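You operate a simulated robot arm through the tools that you are given. There is no shell and no other tool.

You are at the controls of a simulated robot arm. One attempt, no reset.

JOB
Set the teal template on the turntable at 45 degrees for marking and lock it.
Fine: free the blue lever before the table turns; the template rides on it.

Only the result counts: the job must be done as asked and must still hold three seconds after the hand-in. Knocking over, shifting, dropping, spilling or breaking anything else fails it.

ROBOT AND FRAMES
A 7-joint arm with a two-finger parallel gripper, fixed in place. Base frame: the origin is at the foot of the arm, x ahead of it, y to its left, z up; the work surface is at about z = 860. Readings come in mm, degrees, newtons and seconds.
With the tool pointing down near the work surface it reaches from about 460 to 920 mm from the base axis. Its first joint turns from -115.0 to 115.0 degrees. Payload 3.91 kg.
Tool frame: the origin (TCP) lies between the finger pads and is the grasp point; the fingertips stand 30 mm ahead of it; z points along the fingers, y is the line along which they close. The gripper opens to 110 mm. The fingers are 20 mm wide and 10 mm thick; the gripper's body (48 by 112 mm) begins 55 mm behind the TCP.
Orientation is that of the tool frame in the base frame, as a unit quaternion [w, x, y, z]. With the fingers straight down and closing along the base's y, the tool's x points along the base's -x, its y along +y and its z along -z.

CONTROLS
- The arm moves only by the tool nudge_tool. Its argument "moves" is a list that holds one entry, the list of rows, each a list of 6 numbers: the shift along the tool's x, y, z in mm, then the turn, a rotation vector about the tool's x, y, z in degrees. In form: [[[dx, dy, dz, wx, wy, wz], ...]]. A call has 1 to 20 rows; each row shifts and turns the commanded pose from where the row before left it, along the tool's axes as they then stand. "fingers" is the finger opening in mm, from 0 to 110, set as the call begins (left out, the last holds). A row lasts 0.2 s, in which the tool goes at most 50 mm and 8.6 degrees; a call with a longer step from one row to the next is refused whole, and so is a gripper value outside its range. Where a pose cannot be reached the arm comes as near as it can. A force on the tool above 90 N (or 10 N above the force at the start of the call, whichever is more), or a blocked arm, ends the call early, and 0.2 s more pass. Each finger travels about 153 mm/s and halts on what it meets, pressing with about 41 N; the grip force reading is that of the motor and also rises with nothing between the fingers. The clock runs only during rows and for 0.2 s after the last one: add rows that do not move to give the fingers time. The reply holds the time, the measured pose of the TCP, the force on the tool along the base axes, the opening and the grip force, in the units named above and with some noise, with the torque about the TCP (base axes, N m) and any sound that the robot's microphone picked up.
- Cameras (640 x 400 px; columns grow to the right, rows downward): "scene" is fixed at [217.6, -648.2, 1614.5]; the picture's right is [0.74, -0.67, 0.00], its down [-0.34, -0.38, -0.86] and it looks along [0.58, 0.64, -0.51] (base axes); focal length 322 px, centre (320, 200). "wrist" rides on the gripper at [72, 17, -103] in the tool frame; the picture's right is [-0.23, 0.97, 0.00], its down [-0.76, -0.18, -0.62] and it looks along [-0.61, -0.14, 0.78] (tool axes); focal length 222 px, centre (320, 200). There is no depth. A picture from a camera that has moved, and an enlarged one, comes with that camera's place and axes in the base frame and with its lens.
- snapshot(camera): a new picture of that camera. It takes no simulated time.
- raise_lower(by): slides the trunk up (or, below 0, down) by that many mm; the arm rides with it, the base frame stays. It gives what a move gives, with no picture.
- enlarge(camera, box): a new picture of the part [left, top, right, bottom] of that camera's present view, enlarged. It takes no simulated time.
- job_done(): hands the job in; it is judged then, once.

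Nothing tells you positions but the pictures and the camera data. Unless the task says otherwise, let go and move clear before handing in.

The tools are called by a JSON object that holds its "op" and its "data". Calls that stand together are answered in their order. nudge_tool: Moves the arm, as the interface text tells. Its arguments: {"type":"object","properties":{"moves":{"type":"array"},"fingers":{"type":"number"}},"required":["moves"]} The other tools are called the same way: raise_lower (by) slides the trunk up or down; snapshot (camera) takes a picture; enlarge (camera, box) takes an enlarged picture of a part of a camera's view; job_done () hands the job in.

At the start:

```text
time_s: 0.0
position: [554.7, -25.6, 1250.4]
orientation: [0.0, 0.0, 1.0, -0.001]
ft_force: [0.2, -0.2, 0.6]
wrist_torque: [0.01, 0.0, -0.01]
gripper_width: 110.1
finger_force: 0.1
trunk travel left (down, up): [-800.0, 190.0]
```

scene: 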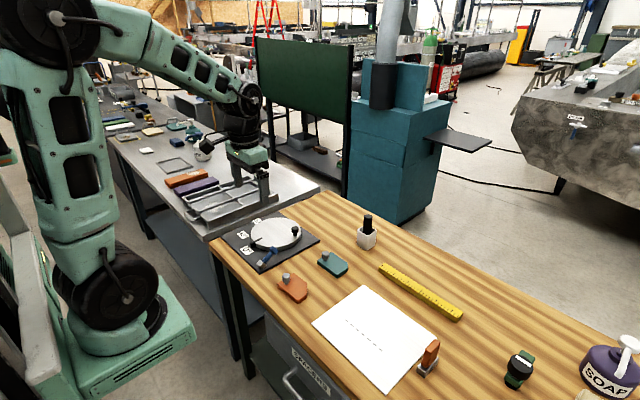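
wrist: 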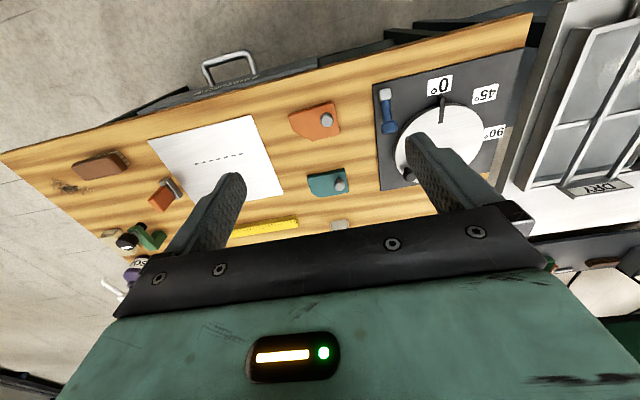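

I see a turntable on a dark plate with 0/45/90 marks, a blue lever on the plate, and teal and orange templates on the wooden bench. I'll look at it closer before moving.

{"op": "enlarge", "data": {"camera": "scene", "box": [210, 190, 370, 310]}}

{"op": "enlarge", "data": {"camera": "wrist", "box": [270, 50, 530, 240]}}

```text
3.33 times, centred on (290, 250) of scene
camera zoom: at [217.6, -648.2, 1614.5], right [0.74, -0.67, 0.0], down [-0.34, -0.38, -0.86], along [0.58, 0.64, -0.51], focal length 1073 px, centre (420, 33)
```

zoom: 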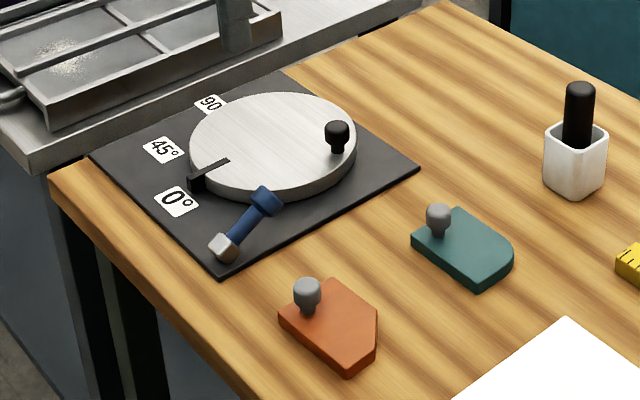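

```text
2.11 times, centred on (400, 145) of wrist
camera zoom: at [481.6, -8.5, 1354.1], right [0.23, 0.97, 0.0], down [0.76, -0.18, 0.62], along [0.61, -0.14, -0.78], focal length 468 px, centre (152, 316)
```

zoom: 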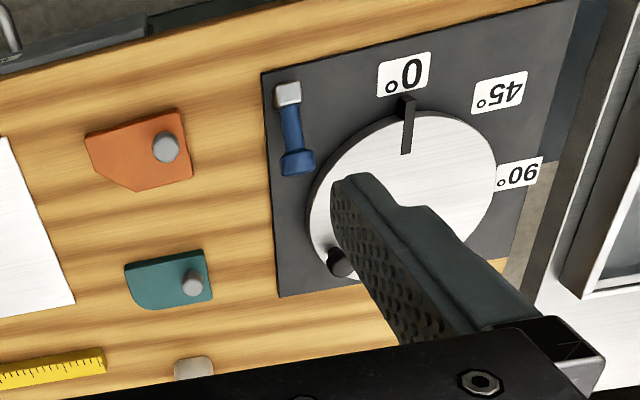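

The lever runs roughly from (620,92) to (685,100), the disc centre is near (763,202) and the template knob is near (800,-33,900). I'll bring the wrist camera closer to look at the lever.

{"op": "nudge_tool", "data": {"moves": [[[7, 20, 16, 0, 0, 0], [7, 20, 16, 0, 0, 0], [7, 20, 16, 0, 0, 0], [7, 20, 16, 0, 0, 0], [7, 20, 16, 0, 0, 0], [7, 20, 16, 0, 0, 0], [7, 20, 16, 0, 0, 0], [7, 20, 16, 0, 0, 0], [0, 0, 0, 0, 0, 0]]], "fingers": 110}}

{"op": "snapshot", "data": {"camera": "wrist"}}

{"op": "snapshot", "data": {"camera": "scene"}}

```text
time_s: 2.0
position: [499.7, 132.9, 1122.7]
orientation: [-0.001, 0.0, 1.0, -0.001]
ft_force: [-0.4, -1.1, 0.5]
wrist_torque: [-0.03, 0.0, 0.02]
gripper_width: 109.9
finger_force: 0.1
trunk travel left (down, up): [-800.0, 190.0]
```

```text
taken
camera wrist: at [425.9, 151.4, 1225.8], right [0.23, 0.97, 0.0], down [0.76, -0.18, 0.62], along [0.61, -0.14, -0.78], focal length 222 px, centre (320, 200)
```

wrist: 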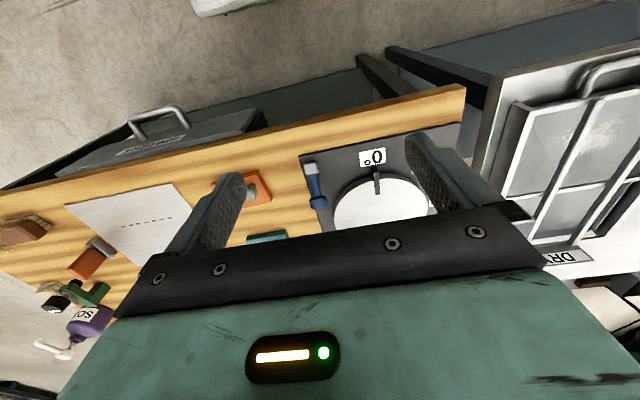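

```text
taken
```

scene: 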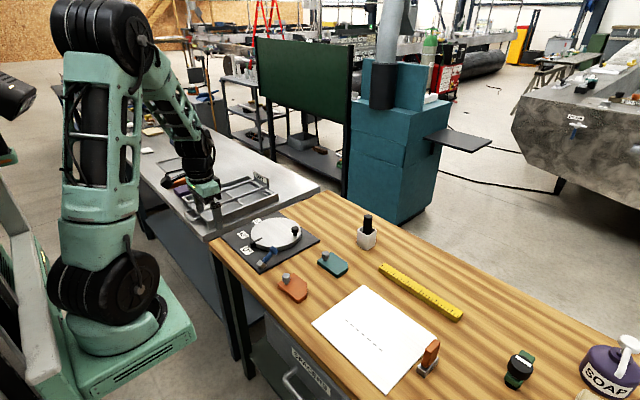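

{"op": "enlarge", "data": {"camera": "wrist", "box": [280, 130, 440, 230]}}

{"op": "enlarge", "data": {"camera": "scene", "box": [220, 210, 324, 275]}}

```text
4.00 times, centred on (360, 180) of wrist
camera zoom: at [425.9, 151.4, 1225.8], right [0.23, 0.97, 0.0], down [0.76, -0.18, 0.62], along [0.61, -0.14, -0.78], focal length 888 px, centre (160, 280)
```

zoom: 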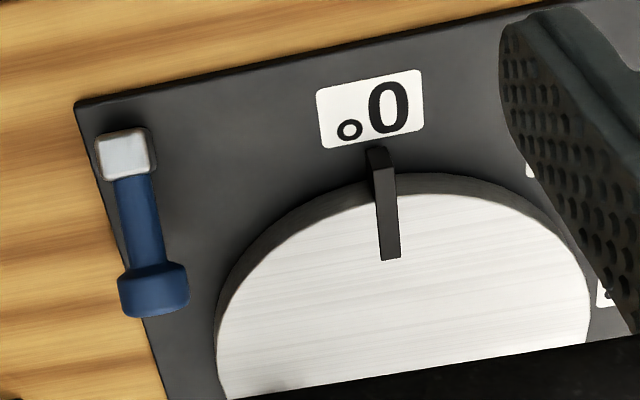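

```text
6.15 times, centred on (272, 242) of scene
camera zoom: at [217.6, -648.2, 1614.5], right [0.74, -0.67, 0.0], down [-0.34, -0.38, -0.86], along [0.58, 0.64, -0.51], focal length 1982 px, centre (615, -62)
```

zoom: 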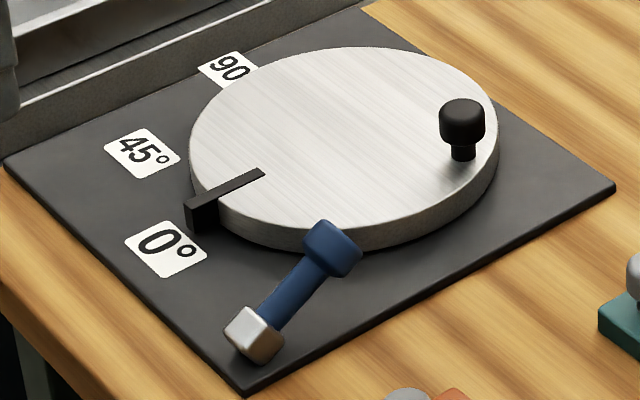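

The lever is a blue stick rising from a silver hinge block at about (620,91) to a cap near (677,90,910). I'll hover above the cap with the fingers partly closed and check the alignment.

{"op": "nudge_tool", "data": {"moves": [[[-22, -5.4, 13, 0, 0, 0], [-22, -5.4, 13, 0, 0, 0], [-22, -5.4, 13, 0, 0, 0], [-22, -5.4, 13, 0, 0, 0], [-22, -5.4, 13, 0, 0, 0], [-22, -5.4, 13, 0, 0, 0], [-22, -5.4, 13, 0, 0, 0], [-22, -5.4, 13, 0, 0, 0], [0, 0, 0, 0, 0, 0]]], "fingers": 60}}

{"op": "snapshot", "data": {"camera": "wrist"}}

{"op": "enlarge", "data": {"camera": "scene", "box": [200, 180, 360, 280]}}

```text
time_s: 4.0
position: [675.2, 90.4, 1019.0]
orientation: [0.0, 0.0, 1.0, 0.0]
ft_force: [-0.4, -0.3, 0.0]
wrist_torque: [0.01, 0.0, 0.0]
gripper_width: 60.2
finger_force: 0.1
trunk travel left (down, up): [-800.0, 190.0]
```

```text
taken
camera wrist: at [602.2, 107.7, 1122.3], right [0.23, 0.97, 0.0], down [0.76, -0.18, 0.62], along [0.61, -0.14, -0.78], focal length 222 px, centre (320, 200)
```

wrist: 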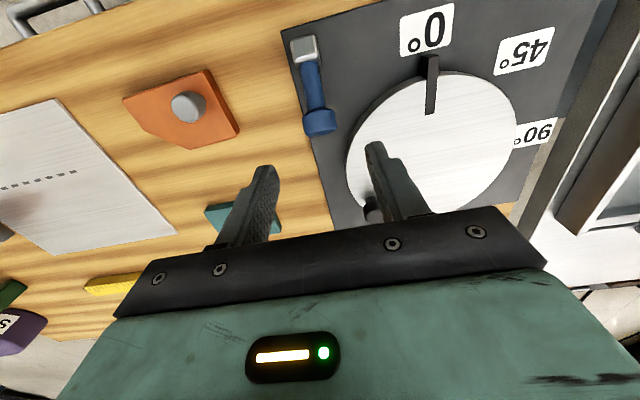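

```text
4.00 times, centred on (280, 230) of scene
camera zoom: at [217.6, -648.2, 1614.5], right [0.74, -0.67, 0.0], down [-0.34, -0.38, -0.86], along [0.58, 0.64, -0.51], focal length 1288 px, centre (480, 80)
```

zoom: 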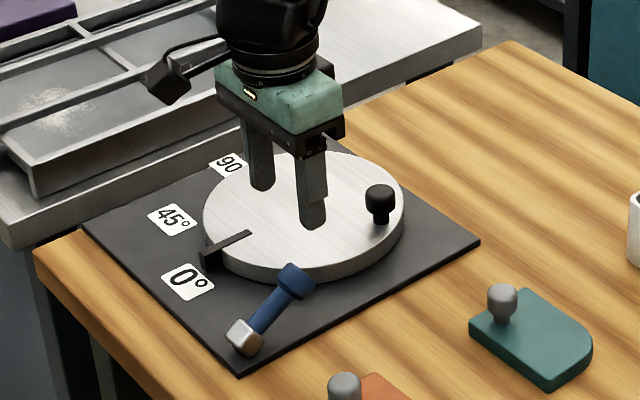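

The fingers sit over the cap. I'll descend straight down with a 50 mm opening so the fingers straddle the cap and clear the disc.

{"op": "nudge_tool", "data": {"moves": [[[0, 0, 0, 0, 0, 0], [0, 0, 14, 0, 0, 0], [0, 0, 14, 0, 0, 0], [0, 0, 14, 0, 0, 0], [0, 0, 14, 0, 0, 0], [0, 0, 14, 0, 0, 0], [0, 0, 14, 0, 0, 0], [0, 0, 12, 0, 0, 0], [0, 0, 12, 0, 0, 0], [0, 0, 0, 0, 0, 0]]], "fingers": 50}}

{"op": "enlarge", "data": {"camera": "scene", "box": [220, 200, 332, 270]}}

{"op": "snapshot", "data": {"camera": "wrist"}}

```text
time_s: 6.2
position: [676.4, 89.5, 911.0]
orientation: [0.0, 0.001, 1.0, 0.0]
ft_force: [0.6, -1.0, -0.3]
wrist_torque: [-0.02, 0.0, 0.01]
gripper_width: 50.2
finger_force: 0.0
trunk travel left (down, up): [-800.0, 190.0]
```

```text
5.71 times, centred on (276, 235) of scene
camera zoom: at [217.6, -648.2, 1614.5], right [0.74, -0.67, 0.0], down [-0.34, -0.38, -0.86], along [0.58, 0.64, -0.51], focal length 1840 px, centre (571, 0)
```

zoom: 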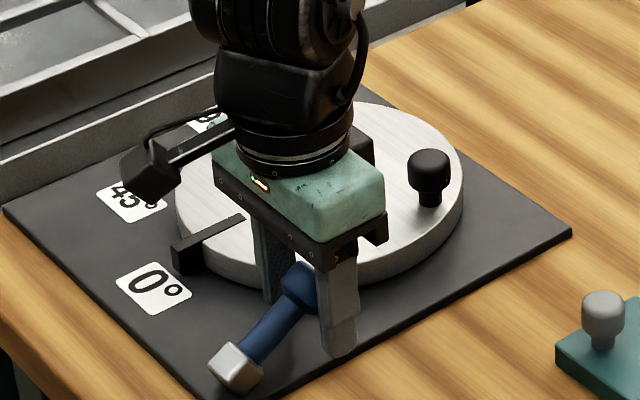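

```text
taken
camera wrist: at [602.0, 107.6, 1014.8], right [0.23, 0.97, 0.0], down [0.76, -0.18, 0.62], along [0.61, -0.14, -0.78], focal length 222 px, centre (320, 200)
```

wrist: 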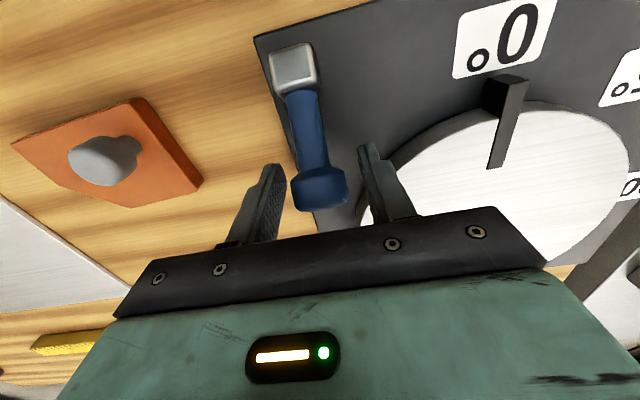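

The cap sits right at the grasp point. I'll close on it.

{"op": "nudge_tool", "data": {"moves": [[[0, 0, 0, 0, 0, 0], [0, 0, 0, 0, 0, 0]]], "fingers": 15}}

```text
time_s: 6.8
position: [675.4, 89.5, 910.1]
orientation: [0.0, 0.0, 1.0, 0.0]
ft_force: [0.7, -2.6, -0.7]
wrist_torque: [-0.03, -0.06, -0.01]
gripper_width: 31.0
finger_force: 45.0
trunk travel left (down, up): [-800.0, 190.0]
```

The cap is gripped, 31 mm wide. I'll try a small move up along the hinge arc and read the force.

{"op": "nudge_tool", "data": {"moves": [[[0.9, 0, -1.6, 0, 0, 0], [0.9, 0, -1.6, 0, 0, 0], [0, 0, 0, 0, 0, 0]]]}}

```text
time_s: 7.6
position: [673.8, 88.6, 912.6]
orientation: [0.0, 0.001, 1.0, -0.001]
ft_force: [11.5, -6.4, -20.0]
wrist_torque: [0.01, -1.33, 0.02]
gripper_width: 31.4
finger_force: 45.1
trunk travel left (down, up): [-800.0, 190.0]
```

{"op": "nudge_tool", "data": {"moves": [[[-1.8, 0, 3.2, 0, 0, 0], [0, 0, 0, 0, 0, 0]]]}}

{"op": "nudge_tool", "data": {"moves": [[[0, -1.5, 0, 0, 0, 0], [0, -1.5, 0, 0, 0, 0], [0, 0, 0, 0, 0, 0]]]}}

```text
time_s: 8.2
position: [674.4, 90.2, 911.2]
orientation: [0.0, 0.0, 1.0, -0.001]
ft_force: [-1.1, -11.1, 20.8]
wrist_torque: [-0.08, 1.1, 0.07]
gripper_width: 31.2
finger_force: 45.3
trunk travel left (down, up): [-800.0, 190.0]
```

```text
time_s: 9.0
position: [675.0, 90.7, 911.3]
orientation: [0.001, -0.001, 1.0, 0.002]
ft_force: [0.2, 4.8, 21.3]
wrist_torque: [0.1, 1.12, -0.02]
gripper_width: 31.3
finger_force: 44.5
trunk travel left (down, up): [-800.0, 190.0]
```

{"op": "nudge_tool", "data": {"moves": [[[0, -1.5, 0, 0, 0, 0], [0, -1.5, 0, 0, 0, 0], [0, 0, 0, 0, 0, 0]]]}}

```text
time_s: 9.8
position: [674.8, 89.4, 910.8]
orientation: [0.001, 0.0, 1.0, 0.002]
ft_force: [3.2, 31.8, 19.5]
wrist_torque: [0.25, 0.95, -0.27]
gripper_width: 31.3
finger_force: 45.1
trunk travel left (down, up): [-800.0, 190.0]
```

Sideways it is stiff, while along the vertical arc it moved with roughly constant drag. I'll undo the y push and follow the hinge arc upward further.

{"op": "nudge_tool", "data": {"moves": [[[0, 3, 0, 0, 0, 0], [0, 2, 0, 0, 0, 0], [1.1, 0, -1.7, 0, 0, 0], [1.1, 0, -1.7, 0, 0, 0], [1.1, 0, -1.7, 0, 0, 0], [1.2, 0, -1.6, 0, 0, 0], [1.2, 0, -1.6, 0, 0, 0], [1.2, 0, -1.6, 0, 0, 0], [0, 0, 0, 0, 0, 0]]]}}

{"op": "enlarge", "data": {"camera": "scene", "box": [220, 200, 332, 270]}}

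{"op": "snapshot", "data": {"camera": "wrist"}}

```text
time_s: 11.8
position: [667.7, 90.2, 920.3]
orientation: [0.0, 0.0, 1.0, -0.001]
ft_force: [5.6, 9.4, -18.2]
wrist_torque: [-0.03, -1.0, -0.06]
gripper_width: 31.5
finger_force: 45.5
trunk travel left (down, up): [-800.0, 190.0]
```

```text
5.71 times, centred on (276, 235) of scene
camera zoom: at [217.6, -648.2, 1614.5], right [0.74, -0.67, 0.0], down [-0.34, -0.38, -0.86], along [0.58, 0.64, -0.51], focal length 1840 px, centre (571, 0)
```

zoom: 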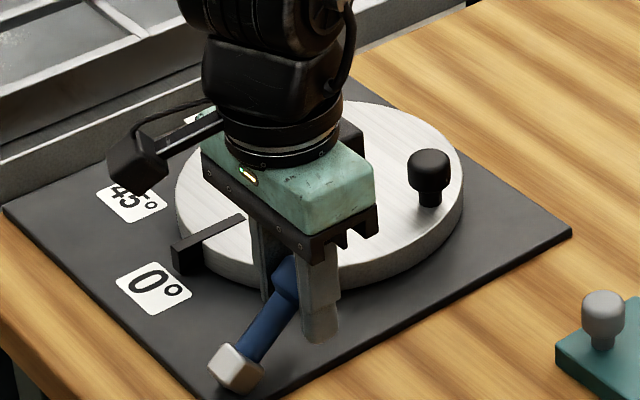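

```text
taken
camera wrist: at [595.2, 107.4, 1023.9], right [0.23, 0.97, 0.0], down [0.76, -0.18, 0.62], along [0.6, -0.14, -0.78], focal length 222 px, centre (320, 200)
```

wrist: 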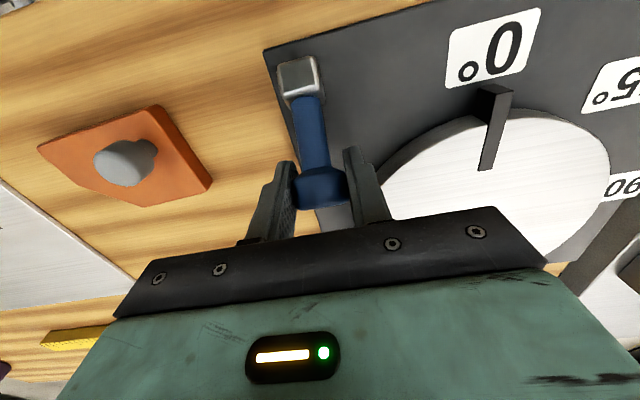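

The lever hinges about y with friction, and the block is turning with it. I'll continue along the arc.

{"op": "nudge_tool", "data": {"moves": [[[3.6, 0, -3.5, 0, 0, 0], [3.6, 0, -3.5, 0, 0, 0], [4.5, 0, -3.2, 0, 0, 0], [4.6, 0, -3.2, 0, 0, 0], [5, 0, -2.4, 0, 0, 0], [5.1, 0, -2.3, 0, 0, 0], [0, 0, 0, 0, 0, 0]]]}}

{"op": "enlarge", "data": {"camera": "scene", "box": [220, 200, 332, 270]}}

{"op": "snapshot", "data": {"camera": "wrist"}}

```text
time_s: 13.4
position: [644.3, 89.3, 940.2]
orientation: [0.003, 0.001, 1.0, 0.001]
ft_force: [23.5, 3.8, 6.1]
wrist_torque: [-0.1, -1.26, 0.01]
gripper_width: 31.3
finger_force: 44.8
trunk travel left (down, up): [-800.0, 190.0]
```

```text
5.71 times, centred on (276, 235) of scene
camera zoom: at [217.6, -648.2, 1614.5], right [0.74, -0.67, 0.0], down [-0.34, -0.38, -0.86], along [0.58, 0.64, -0.51], focal length 1840 px, centre (571, 0)
```

zoom: 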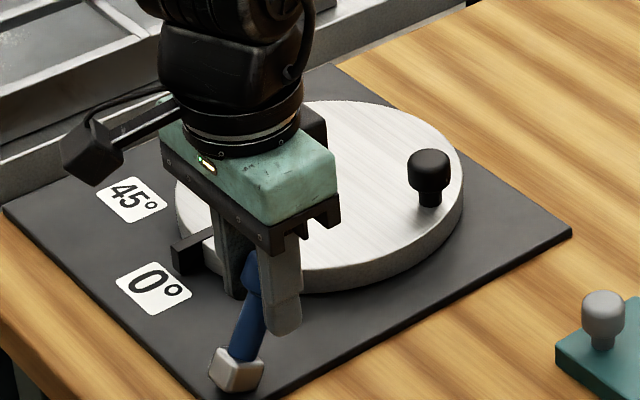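

```text
taken
camera wrist: at [570.4, 107.0, 1043.0], right [0.23, 0.97, 0.0], down [0.76, -0.18, 0.63], along [0.61, -0.14, -0.78], focal length 222 px, centre (320, 200)
```

wrist: 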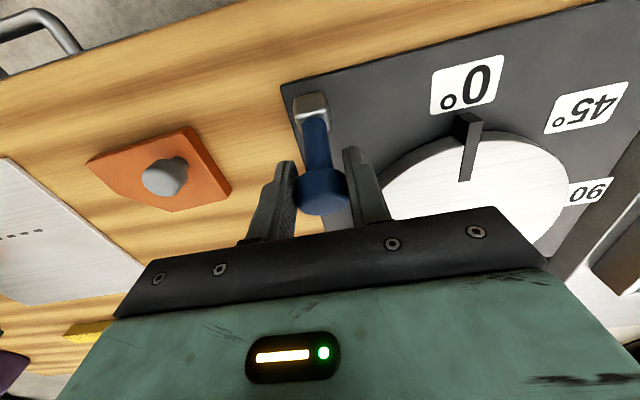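

{"op": "nudge_tool", "data": {"moves": [[[5.4, 0, -1.7, 0, 0, 0], [5.4, 0, -1.2, 0, 0, 0], [5.5, 0, -0.7, 0, 0, 0], [5.6, 0, -0.3, 0, 0, 0], [0, 0, 0, 0, 0, 0]]]}}

{"op": "enlarge", "data": {"camera": "scene", "box": [220, 200, 332, 270]}}

```text
time_s: 14.6
position: [619.5, 90.7, 942.4]
orientation: [0.0, 0.0, 1.0, 0.0]
ft_force: [14.2, -1.0, 7.3]
wrist_torque: [-0.01, -0.98, -0.03]
gripper_width: 30.2
finger_force: 45.2
trunk travel left (down, up): [-800.0, 190.0]
```

```text
5.71 times, centred on (276, 235) of scene
camera zoom: at [217.6, -648.2, 1614.5], right [0.74, -0.67, 0.0], down [-0.34, -0.38, -0.86], along [0.58, 0.64, -0.51], focal length 1840 px, centre (571, 0)
```

zoom: 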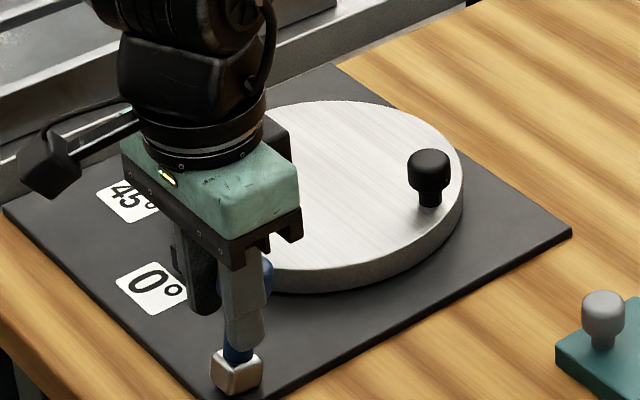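

{"op": "nudge_tool", "data": {"moves": [[[5.5, 0, 0.3, 0, 0, 0], [5.6, 0, 0.7, 0, 0, 0], [5.4, 0, 1.2, 0, 0, 0], [5.4, 0, 1.7, 0, 0, 0], [0, 0, 0, 0, 0, 0]]]}}

{"op": "enlarge", "data": {"camera": "scene", "box": [220, 200, 332, 270]}}

{"op": "snapshot", "data": {"camera": "wrist"}}

```text
time_s: 15.8
position: [597.8, 90.8, 938.3]
orientation: [0.001, 0.0, 1.0, 0.001]
ft_force: [0.6, -0.3, -1.3]
wrist_torque: [-0.01, 0.02, -0.01]
gripper_width: 15.3
finger_force: 0.1
trunk travel left (down, up): [-800.0, 190.0]
```

```text
5.71 times, centred on (276, 235) of scene
camera zoom: at [217.6, -648.2, 1614.5], right [0.74, -0.67, 0.0], down [-0.34, -0.38, -0.86], along [0.58, 0.64, -0.51], focal length 1840 px, centre (571, 0)
```

zoom: 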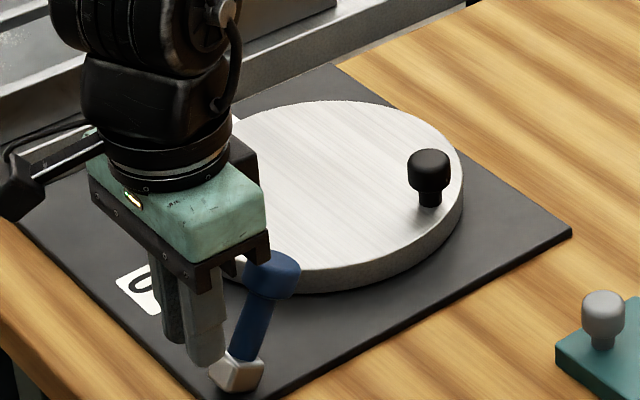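

```text
taken
camera wrist: at [525.1, 108.1, 1041.8], right [0.23, 0.97, 0.0], down [0.76, -0.18, 0.62], along [0.61, -0.14, -0.78], focal length 222 px, centre (320, 200)
```

wrist: 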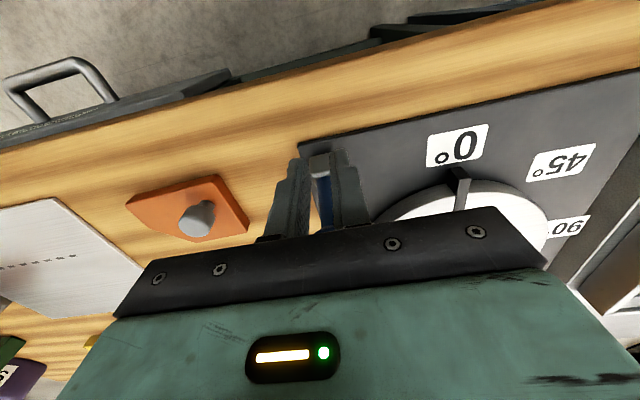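

The grip slipped off the cap: the lever stopped at about 60° elevation, up from 30°, which may be the end of its travel. I'll lift clear and look.

{"op": "nudge_tool", "data": {"moves": [[[2, 0, -15, 0, 0, 0], [2, 0, -20, 0, 0, 0], [0, 0, -25, 0, 0, 0], [0, 0, -25, 0, 0, 0], [0, 0, -25, 0, 0, 0], [0, 0, -10, 0, 0, 0], [0, 0, 0, 0, 0, 0]]]}}

{"op": "enlarge", "data": {"camera": "scene", "box": [220, 200, 332, 270]}}

{"op": "snapshot", "data": {"camera": "wrist"}}

```text
time_s: 17.4
position: [594.2, 90.5, 1057.8]
orientation: [0.0, 0.0, 1.0, 0.0]
ft_force: [0.5, 1.0, 0.3]
wrist_torque: [0.0, -0.01, 0.0]
gripper_width: 15.1
finger_force: 0.1
trunk travel left (down, up): [-800.0, 190.0]
```

```text
5.71 times, centred on (276, 235) of scene
camera zoom: at [217.6, -648.2, 1614.5], right [0.74, -0.67, 0.0], down [-0.34, -0.38, -0.86], along [0.58, 0.64, -0.51], focal length 1840 px, centre (571, 0)
```

zoom: 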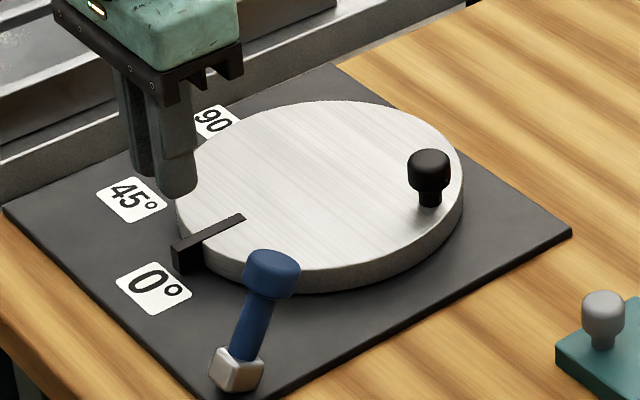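

```text
taken
camera wrist: at [520.7, 107.7, 1161.6], right [0.23, 0.97, 0.0], down [0.76, -0.18, 0.62], along [0.61, -0.14, -0.78], focal length 222 px, centre (320, 200)
```

wrist: 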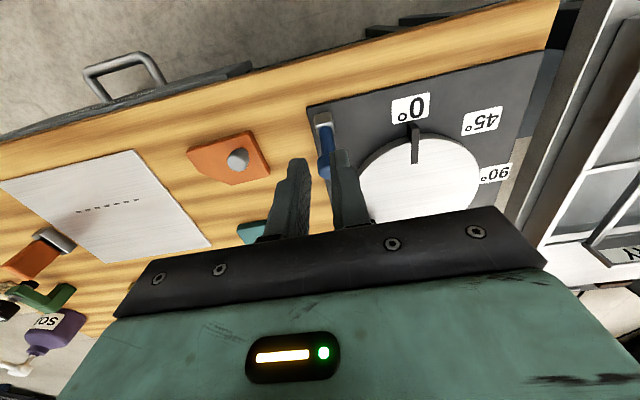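

I'll check whether the lever really is at its stop by pushing the cap from the +x side with closed fingers.

{"op": "nudge_tool", "data": {"moves": [[[-25, 0, 0, 0, 0, 0], [-25, 0, 0, 0, 0, 0], [-25, 0, 0, 0, 0, 0], [-28, 0, 0, 0, 0, 0], [0, 0, 25, 0, 0, 0], [0, 0, 25, 0, 0, 0], [0, 0, 25, 0, 0, 0], [0, 0, 25, 0, 0, 0], [0, 0, 0, 0, 0, 0]]], "fingers": 0}}

{"op": "enlarge", "data": {"camera": "scene", "box": [220, 200, 332, 270]}}

```text
time_s: 19.4
position: [698.4, 90.8, 958.9]
orientation: [0.0, 0.0, 1.0, 0.0]
ft_force: [0.4, 0.5, -0.3]
wrist_torque: [-0.01, 0.0, -0.04]
gripper_width: 0.0
finger_force: 38.0
trunk travel left (down, up): [-800.0, 190.0]
```

```text
5.71 times, centred on (276, 235) of scene
camera zoom: at [217.6, -648.2, 1614.5], right [0.74, -0.67, 0.0], down [-0.34, -0.38, -0.86], along [0.58, 0.64, -0.51], focal length 1840 px, centre (571, 0)
```

zoom: 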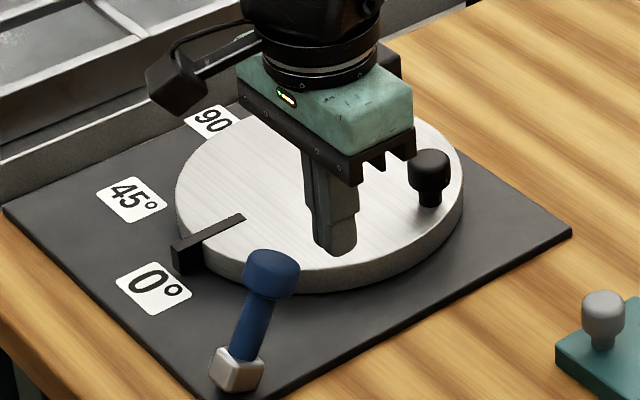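

{"op": "nudge_tool", "data": {"moves": [[[5, 0, 4, 0, 0, 0], [5, 0, 4, 0, 0, 0], [4, 0, 0, 0, 0, 0], [4, 0, 0, 0, 0, 0], [3, 0, 0, 0, 0, 0], [3, 0, 0, 0, 0, 0], [0, 0, 0, 0, 0, 0]]]}}

{"op": "enlarge", "data": {"camera": "scene", "box": [220, 200, 332, 270]}}

```text
time_s: 21.0
position: [672.8, 89.0, 950.9]
orientation: [-0.001, 0.0, 1.0, 0.0]
ft_force: [1.0, 0.2, 0.4]
wrist_torque: [0.03, -0.04, -0.02]
gripper_width: 0.0
finger_force: 37.8
trunk travel left (down, up): [-800.0, 190.0]
```

```text
5.71 times, centred on (276, 235) of scene
camera zoom: at [217.6, -648.2, 1614.5], right [0.74, -0.67, 0.0], down [-0.34, -0.38, -0.86], along [0.58, 0.64, -0.51], focal length 1840 px, centre (571, 0)
```

zoom: 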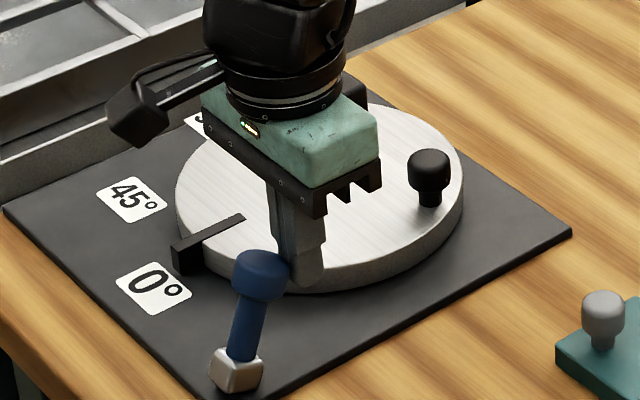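

The lever still moves, so it wasn't at its stop. I'll keep pushing gently.

{"op": "nudge_tool", "data": {"moves": [[[4, 0, 0, 0, 0, 0], [4, 0, 0, 0, 0, 0], [4, 0, 0, 0, 0, 0], [4, 0, 0, 0, 0, 0]]]}}

{"op": "enlarge", "data": {"camera": "scene", "box": [220, 200, 332, 270]}}

```text
time_s: 22.0
position: [656.2, 89.5, 950.8]
orientation: [0.0, 0.0, 1.0, -0.001]
ft_force: [0.6, 0.2, 0.2]
wrist_torque: [0.0, -0.01, 0.0]
gripper_width: 0.1
finger_force: 37.1
trunk travel left (down, up): [-800.0, 190.0]
```

```text
5.71 times, centred on (276, 235) of scene
camera zoom: at [217.6, -648.2, 1614.5], right [0.74, -0.67, 0.0], down [-0.34, -0.38, -0.86], along [0.58, 0.64, -0.51], focal length 1840 px, centre (571, 0)
```

zoom: 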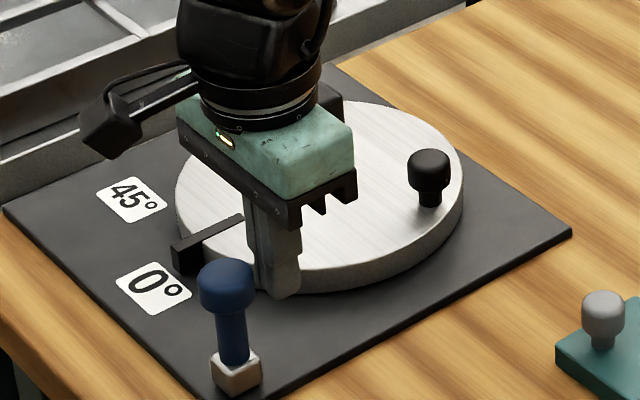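

{"op": "nudge_tool", "data": {"moves": [[[4, 0, 0, 0, 0, 0], [4, 0, 0, 0, 0, 0], [4, 0, 0, 0, 0, 0], [4, 0, 0, 0, 0, 0], [4, 0, 0, 0, 0, 0]]]}}

{"op": "enlarge", "data": {"camera": "scene", "box": [220, 200, 332, 270]}}

```text
time_s: 23.2
position: [645.6, 91.2, 952.2]
orientation: [0.009, 0.002, 1.0, 0.003]
ft_force: [51.2, -2.1, 0.2]
wrist_torque: [-0.5, -0.76, 0.01]
gripper_width: 0.0
finger_force: 37.9
trunk travel left (down, up): [-800.0, 190.0]
```

```text
5.71 times, centred on (276, 235) of scene
camera zoom: at [217.6, -648.2, 1614.5], right [0.74, -0.67, 0.0], down [-0.34, -0.38, -0.86], along [0.58, 0.64, -0.51], focal length 1840 px, centre (571, 0)
```

zoom: 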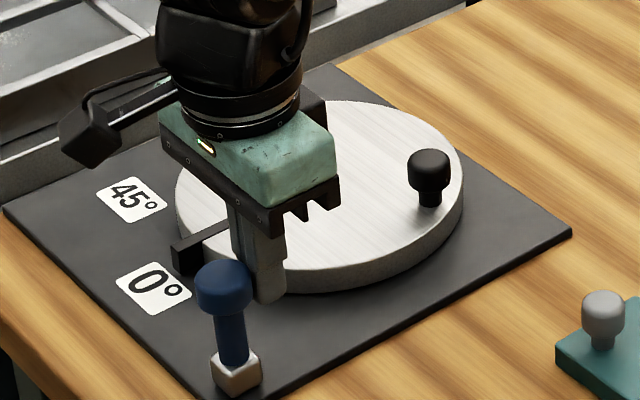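

The lever is now upright and hit a firm stop at 51 N. I'll back off and lift clear.

{"op": "nudge_tool", "data": {"moves": [[[-10, 0, 0, 0, 0, 0], [-15, 0, 0, 0, 0, 0], [-15, 0, -10, 0, 0, 0], [0, 0, -30, 0, 0, 0], [0, 0, -40, 0, 0, 0], [0, 0, -40, 0, 0, 0], [0, 0, 0, 0, 0, 0]]]}}

{"op": "enlarge", "data": {"camera": "scene", "box": [220, 200, 332, 270]}}

{"op": "snapshot", "data": {"camera": "wrist"}}

```text
time_s: 24.8
position: [678.3, 91.8, 1070.4]
orientation: [0.0, 0.001, 1.0, 0.0]
ft_force: [0.4, -0.6, -0.6]
wrist_torque: [0.03, -0.01, 0.01]
gripper_width: 0.1
finger_force: 37.5
trunk travel left (down, up): [-800.0, 190.0]
```

```text
5.71 times, centred on (276, 235) of scene
camera zoom: at [217.6, -648.2, 1614.5], right [0.74, -0.67, 0.0], down [-0.34, -0.38, -0.86], along [0.58, 0.64, -0.51], focal length 1840 px, centre (571, 0)
```

zoom: 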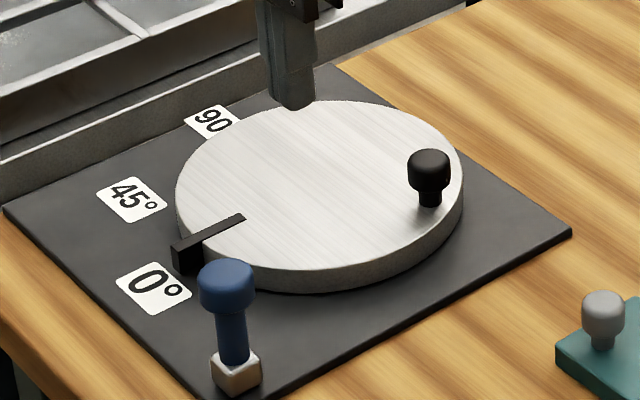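

```text
taken
camera wrist: at [605.2, 109.2, 1174.4], right [0.23, 0.97, 0.0], down [0.76, -0.18, 0.62], along [0.61, -0.14, -0.78], focal length 222 px, centre (320, 200)
```

wrist: 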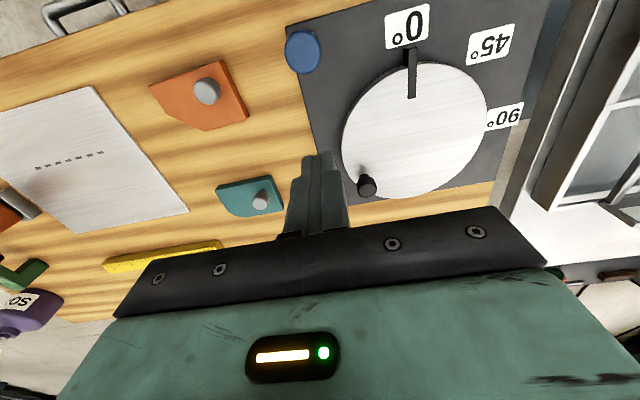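

The lever stays upright, so it looks freed. Next is the teal template: I'll hover over its knob near (799,-32) with the fingers open.

{"op": "nudge_tool", "data": {"moves": [[[-20, -20, 0, 0, 0, 0], [-20, -20, 0, 0, 0, 0], [-20, -20, 0, 0, 0, 0], [-20, -20, 0, 0, 0, 0], [-20, -20, 10, 0, 0, 0], [-20, -24, 20, 0, 0, 0], [0, 0, 20, 0, 0, 0], [0, 0, 0, 0, 0, 0]]], "fingers": 60}}

{"op": "snapshot", "data": {"camera": "wrist"}}

{"op": "enlarge", "data": {"camera": "scene", "box": [270, 210, 382, 280]}}

```text
time_s: 26.6
position: [797.5, -33.5, 1020.9]
orientation: [0.0, 0.0, 1.0, 0.0]
ft_force: [-0.3, -0.8, 0.0]
wrist_torque: [-0.02, -0.02, 0.0]
gripper_width: 59.8
finger_force: 0.0
trunk travel left (down, up): [-800.0, 190.0]
```

```text
taken
camera wrist: at [724.8, -16.8, 1123.6], right [0.23, 0.97, 0.0], down [0.76, -0.18, 0.62], along [0.61, -0.14, -0.78], focal length 222 px, centre (320, 200)
```

wrist: 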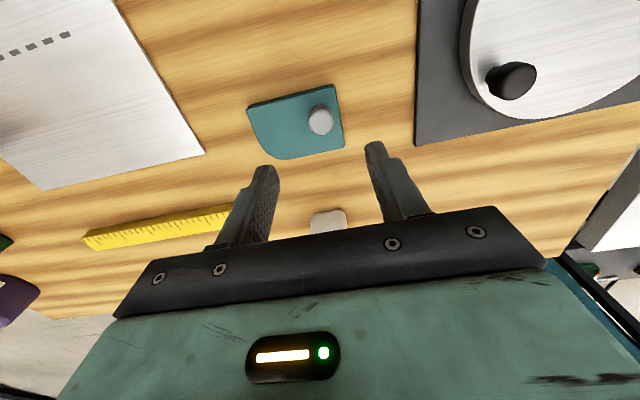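

```text
5.71 times, centred on (326, 245) of scene
camera zoom: at [217.6, -648.2, 1614.5], right [0.74, -0.67, 0.0], down [-0.34, -0.38, -0.86], along [0.58, 0.64, -0.51], focal length 1840 px, centre (286, -57)
```

zoom: 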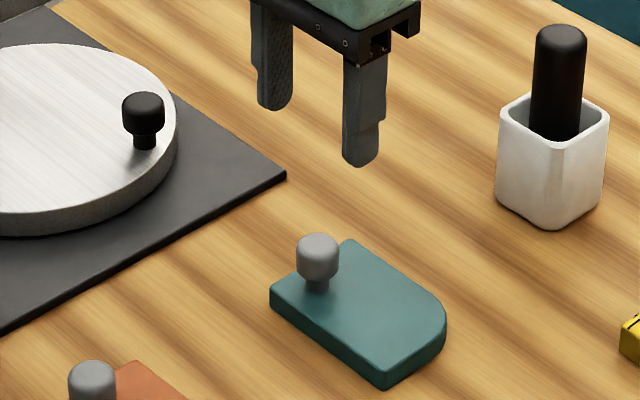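

The template is about 68×97 mm with its top near z 878; its knob cap is centred under the gripper with its top near 913. I'll descend so the fingertips stop just above the plate, then grip.

{"op": "nudge_tool", "data": {"moves": [[[-1, 0, 15, 0, 0, 0], [0, 0, 15, 0, 0, 0], [0, 0, 15, 0, 0, 0], [0, 0, 15, 0, 0, 0], [0, 0, 15, 0, 0, 0], [0, 0, 15, 0, 0, 0], [0, 0, 8, 0, 0, 0], [0, 0, 6, 0, 0, 0], [0, 0, 0, 0, 0, 0]]], "fingers": 50}}

{"op": "snapshot", "data": {"camera": "wrist"}}

{"op": "enlarge", "data": {"camera": "scene", "box": [270, 210, 382, 280]}}

```text
time_s: 28.6
position: [798.2, -34.8, 915.4]
orientation: [0.0, 0.0, 1.0, 0.0]
ft_force: [0.0, -0.3, 0.1]
wrist_torque: [0.03, 0.0, 0.02]
gripper_width: 50.3
finger_force: 0.0
trunk travel left (down, up): [-800.0, 190.0]
```

```text
taken
camera wrist: at [724.5, -17.4, 1019.7], right [0.23, 0.97, 0.0], down [0.76, -0.18, 0.62], along [0.61, -0.14, -0.78], focal length 222 px, centre (320, 200)
```

wrist: 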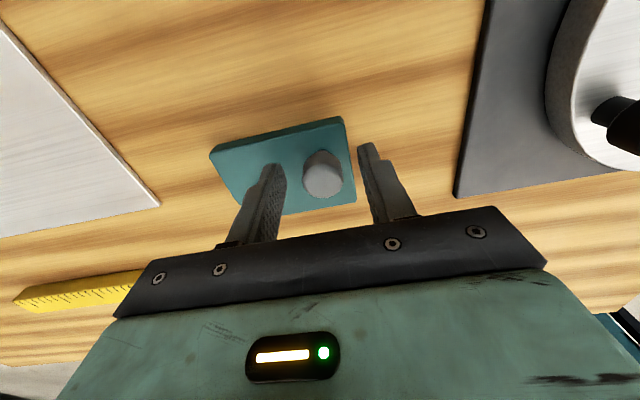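

```text
5.71 times, centred on (326, 245) of scene
camera zoom: at [217.6, -648.2, 1614.5], right [0.74, -0.67, 0.0], down [-0.34, -0.38, -0.86], along [0.58, 0.64, -0.51], focal length 1840 px, centre (286, -57)
```

zoom: 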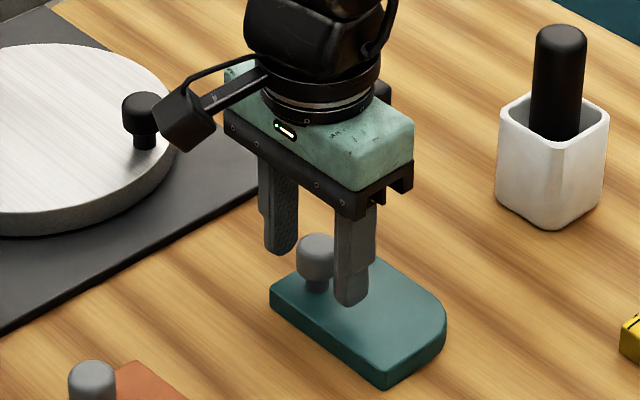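

{"op": "nudge_tool", "data": {"moves": [[[0, 0, 1.5, 0, 0, 0], [0, 0, 0, 0, 0, 0], [0, 0, 0, 0, 0, 0]]], "fingers": 10}}

{"op": "nudge_tool", "data": {"moves": [[[0, 0, -5, 0, 0, 0], [0, 0, -10, 0, 0, 0], [0, 0, 0, 0, 0, 0]]]}}

{"op": "enlarge", "data": {"camera": "scene", "box": [270, 210, 382, 280]}}

{"op": "snapshot", "data": {"camera": "wrist"}}

```text
time_s: 29.4
position: [798.7, -35.0, 916.7]
orientation: [0.001, 0.0, 1.0, 0.0]
ft_force: [-0.6, -1.3, 9.2]
wrist_torque: [-0.03, 0.08, -0.02]
gripper_width: 24.5
finger_force: 41.1
trunk travel left (down, up): [-800.0, 190.0]
```

```text
time_s: 30.2
position: [798.7, -34.7, 930.3]
orientation: [0.0, 0.0, 1.0, 0.001]
ft_force: [-0.6, -0.2, -1.2]
wrist_torque: [0.0, 0.03, 0.0]
gripper_width: 24.7
finger_force: 41.8
trunk travel left (down, up): [-800.0, 190.0]
```

```text
5.71 times, centred on (326, 245) of scene
camera zoom: at [217.6, -648.2, 1614.5], right [0.74, -0.67, 0.0], down [-0.34, -0.38, -0.86], along [0.58, 0.64, -0.51], focal length 1840 px, centre (286, -57)
```

zoom: 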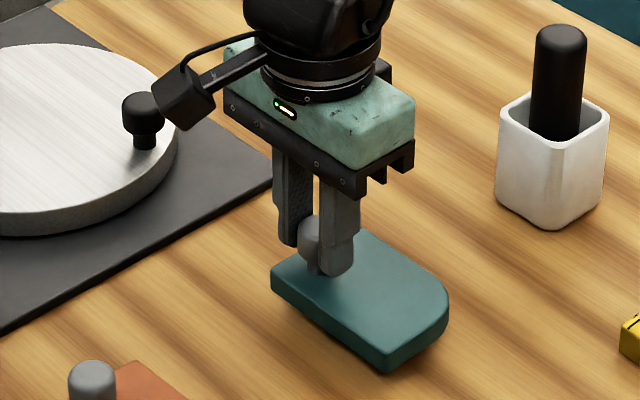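

```text
taken
camera wrist: at [724.8, -17.1, 1033.8], right [0.23, 0.97, 0.0], down [0.76, -0.18, 0.62], along [0.61, -0.14, -0.78], focal length 222 px, centre (320, 200)
```

wrist: 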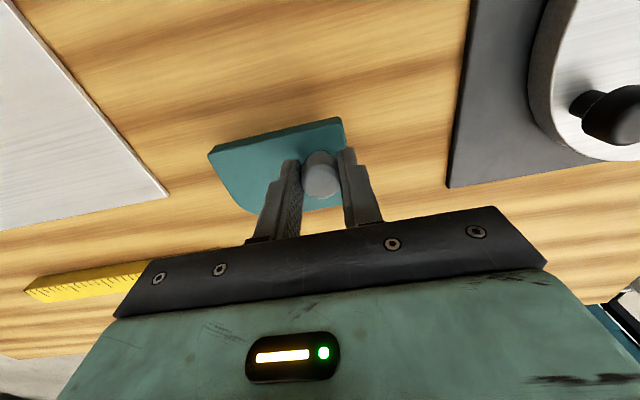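

The template is lifted, light at about 1.5 N. I'll raise it over the crank and carry it above the disc.

{"op": "nudge_tool", "data": {"moves": [[[0, 0, -20, 0, 0, 0], [0, 0, -30, 0, 0, 0], [0, 0, -30, 0, 0, 0], [2, 10, 0, 0, 0, 0], [4, 20, 0, 0, 0, 0], [5, 28, 0, 0, 0, 0], [5, 28, 0, 0, 0, 0], [5, 28, 0, 0, 0, 0], [5, 28, 0, 0, 0, 0], [5, 28, 0, 0, 0, 0], [5, 28, 0, 0, 0, 0], [5, 28, 0, 0, 0, 0], [4, 25, 0, 0, 0, 0], [3, 15, 0, 0, 0, 0], [2, 10, 0, 0, 0, 0], [0, 0, 0, 0, 0, 0], [0, 0, 0, 0, 0, 0]]]}}

{"op": "enlarge", "data": {"camera": "scene", "box": [210, 180, 338, 260]}}

{"op": "snapshot", "data": {"camera": "wrist"}}

```text
time_s: 33.8
position: [746.0, 243.9, 1010.9]
orientation: [0.0, 0.0, 1.0, 0.0]
ft_force: [0.5, -0.2, -0.9]
wrist_torque: [0.02, -0.02, -0.03]
gripper_width: 24.5
finger_force: 40.6
trunk travel left (down, up): [-800.0, 190.0]
```

```text
5.00 times, centred on (274, 220) of scene
camera zoom: at [217.6, -648.2, 1614.5], right [0.74, -0.67, 0.0], down [-0.34, -0.38, -0.86], along [0.58, 0.64, -0.51], focal length 1610 px, centre (550, 100)
```

zoom: 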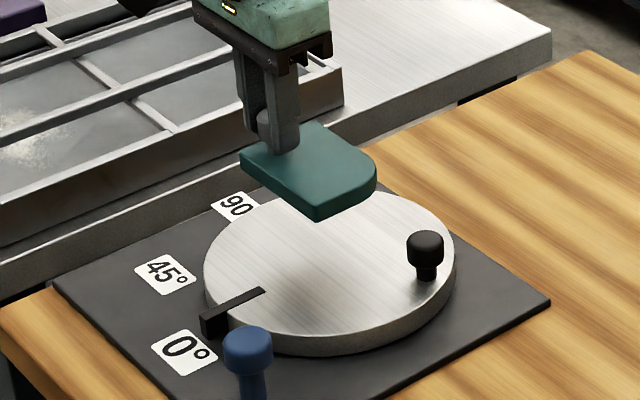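

```text
taken
camera wrist: at [673.2, 259.7, 1113.9], right [0.23, 0.97, 0.0], down [0.76, -0.18, 0.62], along [0.61, -0.14, -0.78], focal length 222 px, centre (320, 200)
```

wrist: 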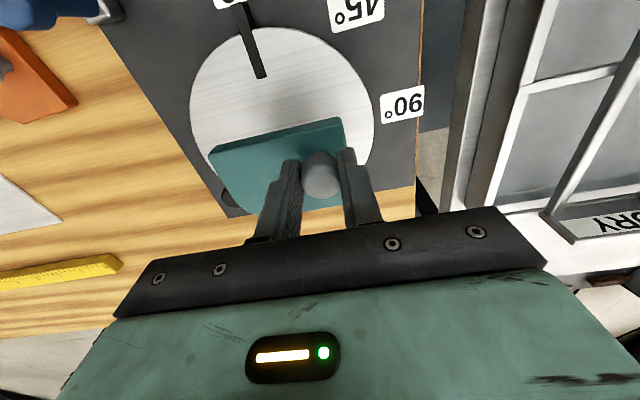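

The template hangs level over the disc. I'll lower it near contact and then creep down.

{"op": "nudge_tool", "data": {"moves": [[[0, 0, 15, 0, 0, 0], [0, 0, 15, 0, 0, 0], [0, 0, 15, 0, 0, 0], [0, 0, 8, 0, 0, 0], [0, 0, 5, 0, 0, 0], [0, 0, 2, 0, 0, 0], [0, 0, 0, 0, 0, 0]]]}}

{"op": "enlarge", "data": {"camera": "scene", "box": [210, 180, 338, 260]}}

```text
time_s: 35.4
position: [747.8, 241.4, 951.1]
orientation: [0.0, 0.0, 1.0, 0.001]
ft_force: [-0.1, -0.4, -0.9]
wrist_torque: [0.01, 0.02, -0.02]
gripper_width: 24.8
finger_force: 41.0
trunk travel left (down, up): [-800.0, 190.0]
```

```text
5.00 times, centred on (274, 220) of scene
camera zoom: at [217.6, -648.2, 1614.5], right [0.74, -0.67, 0.0], down [-0.34, -0.38, -0.86], along [0.58, 0.64, -0.51], focal length 1610 px, centre (550, 100)
```

zoom: 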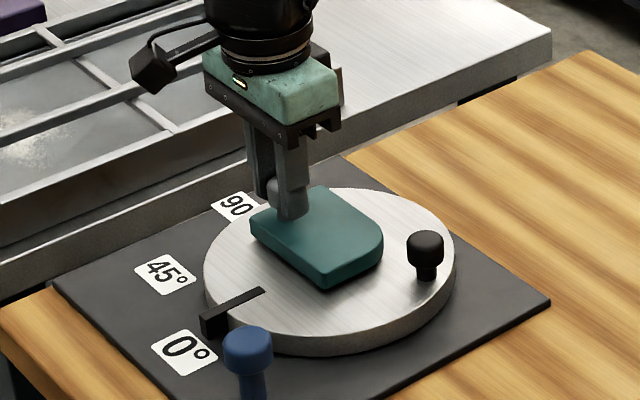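

{"op": "nudge_tool", "data": {"moves": [[[0, 0, 1.5, 0, 0, 0], [0, 0, 1.5, 0, 0, 0], [0, 0, 1.5, 0, 0, 0], [0, 0, 1.5, 0, 0, 0], [0, 0, 0, 0, 0, 0]]]}}

```text
time_s: 36.6
position: [747.5, 241.9, 946.3]
orientation: [0.001, 0.0, 1.0, 0.002]
ft_force: [-0.1, 0.9, 13.7]
wrist_torque: [0.0, -0.06, 0.0]
gripper_width: 24.6
finger_force: 41.1
trunk travel left (down, up): [-800.0, 190.0]
```

Contact at 13.7 N, so the template is on the disc. I'll ease the pressure, open and lift straight up.

{"op": "nudge_tool", "data": {"moves": [[[0, 0, -1, 0, 0, 0], [0, 0, 0, 0, 0, 0]]]}}

{"op": "nudge_tool", "data": {"moves": [[[0, 0, 0, 0, 0, 0], [0, 0, 0, 0, 0, 0], [0, 0, -15, 0, 0, 0], [0, 0, -25, 0, 0, 0], [0, 0, -30, 0, 0, 0], [0, 0, -30, 0, 0, 0], [0, 0, 0, 0, 0, 0]]], "fingers": 50}}

{"op": "enlarge", "data": {"camera": "scene", "box": [210, 180, 338, 260]}}

{"op": "snapshot", "data": {"camera": "wrist"}}

```text
time_s: 37.2
position: [748.5, 241.1, 945.7]
orientation: [0.001, 0.001, 1.0, -0.001]
ft_force: [0.5, 0.4, 14.2]
wrist_torque: [0.06, -0.21, 0.02]
gripper_width: 24.4
finger_force: 41.2
trunk travel left (down, up): [-800.0, 190.0]
```

```text
time_s: 38.8
position: [748.1, 242.0, 1044.7]
orientation: [0.001, 0.0, 1.0, 0.0]
ft_force: [0.4, 0.2, -0.6]
wrist_torque: [0.03, -0.03, 0.03]
gripper_width: 50.3
finger_force: 0.1
trunk travel left (down, up): [-800.0, 190.0]
```

```text
5.00 times, centred on (274, 220) of scene
camera zoom: at [217.6, -648.2, 1614.5], right [0.74, -0.67, 0.0], down [-0.34, -0.38, -0.86], along [0.58, 0.64, -0.51], focal length 1610 px, centre (550, 100)
```

zoom: 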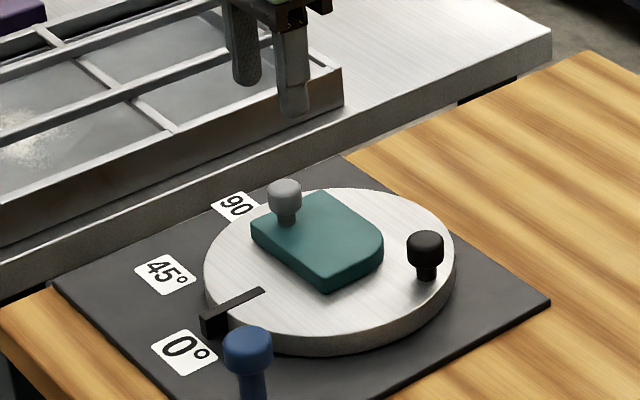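

```text
taken
camera wrist: at [675.1, 258.9, 1148.7], right [0.23, 0.97, 0.0], down [0.76, -0.18, 0.62], along [0.61, -0.14, -0.78], focal length 222 px, centre (320, 200)
```

wrist: 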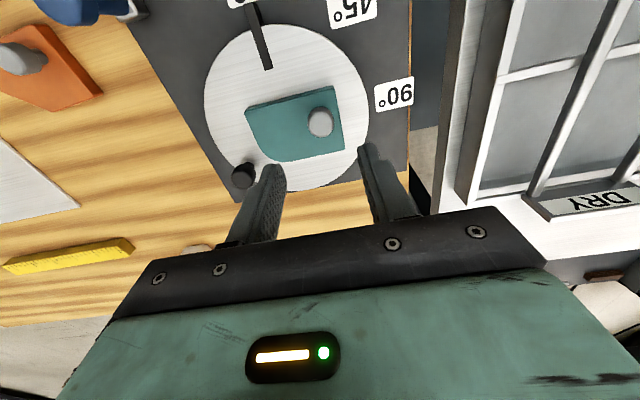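

The template sits flat on the disc, clear of crank and pointer. Now the crank knob, near (799,132,914): I'll move above it and yaw the gripper 30° so the fingers stay clear of the template.

{"op": "nudge_tool", "data": {"moves": [[[-8, -18, 0, 0, 0, 0], [-8, -18, 0, 0, 0, 0], [-9, -18, 0, 0, 0, 0], [-9, -19, 0, 0, 0, 0], [-8, -18, 0, 0, 0, 0], [-9, -19, 0, 0, 0, 0], [0, 0, 0, 0, 0, 7.5], [0, 0, 0, 0, 0, 7.5], [0, 0, 0, 0, 0, 7.5], [0, 0, 0, 0, 0, 7.5], [0, 0, 20, 0, 0, 0], [0, 0, 0, 0, 0, 0]]], "fingers": 48}}

{"op": "snapshot", "data": {"camera": "wrist"}}

{"op": "enlarge", "data": {"camera": "scene", "box": [210, 180, 338, 260]}}

```text
time_s: 41.4
position: [798.8, 131.8, 1024.5]
orientation: [0.0, 0.259, 0.966, -0.001]
ft_force: [-1.2, -0.1, -0.2]
wrist_torque: [0.01, -0.02, 0.02]
gripper_width: 48.1
finger_force: 0.0
trunk travel left (down, up): [-800.0, 190.0]
```

```text
taken
camera wrist: at [744.1, 183.1, 1128.4], right [0.68, 0.73, 0.0], down [0.57, -0.54, 0.62], along [0.45, -0.43, -0.78], focal length 222 px, centre (320, 200)
```

wrist: 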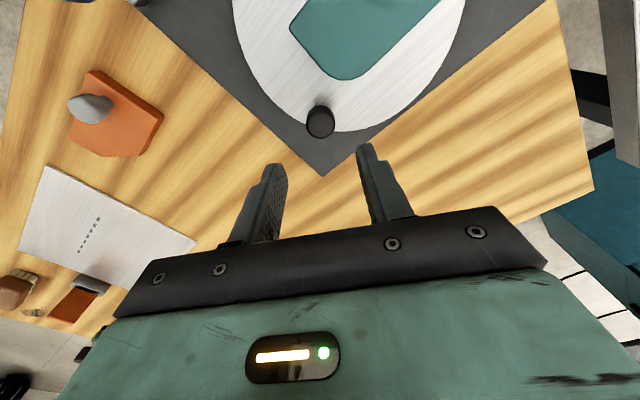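

```text
5.00 times, centred on (274, 220) of scene
camera zoom: at [217.6, -648.2, 1614.5], right [0.74, -0.67, 0.0], down [-0.34, -0.38, -0.86], along [0.58, 0.64, -0.51], focal length 1610 px, centre (550, 100)
```

zoom: 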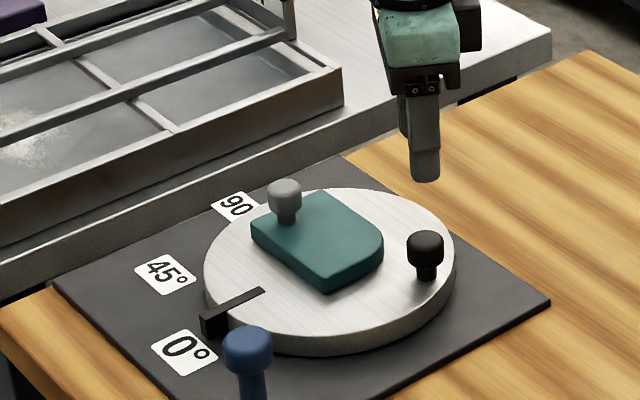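

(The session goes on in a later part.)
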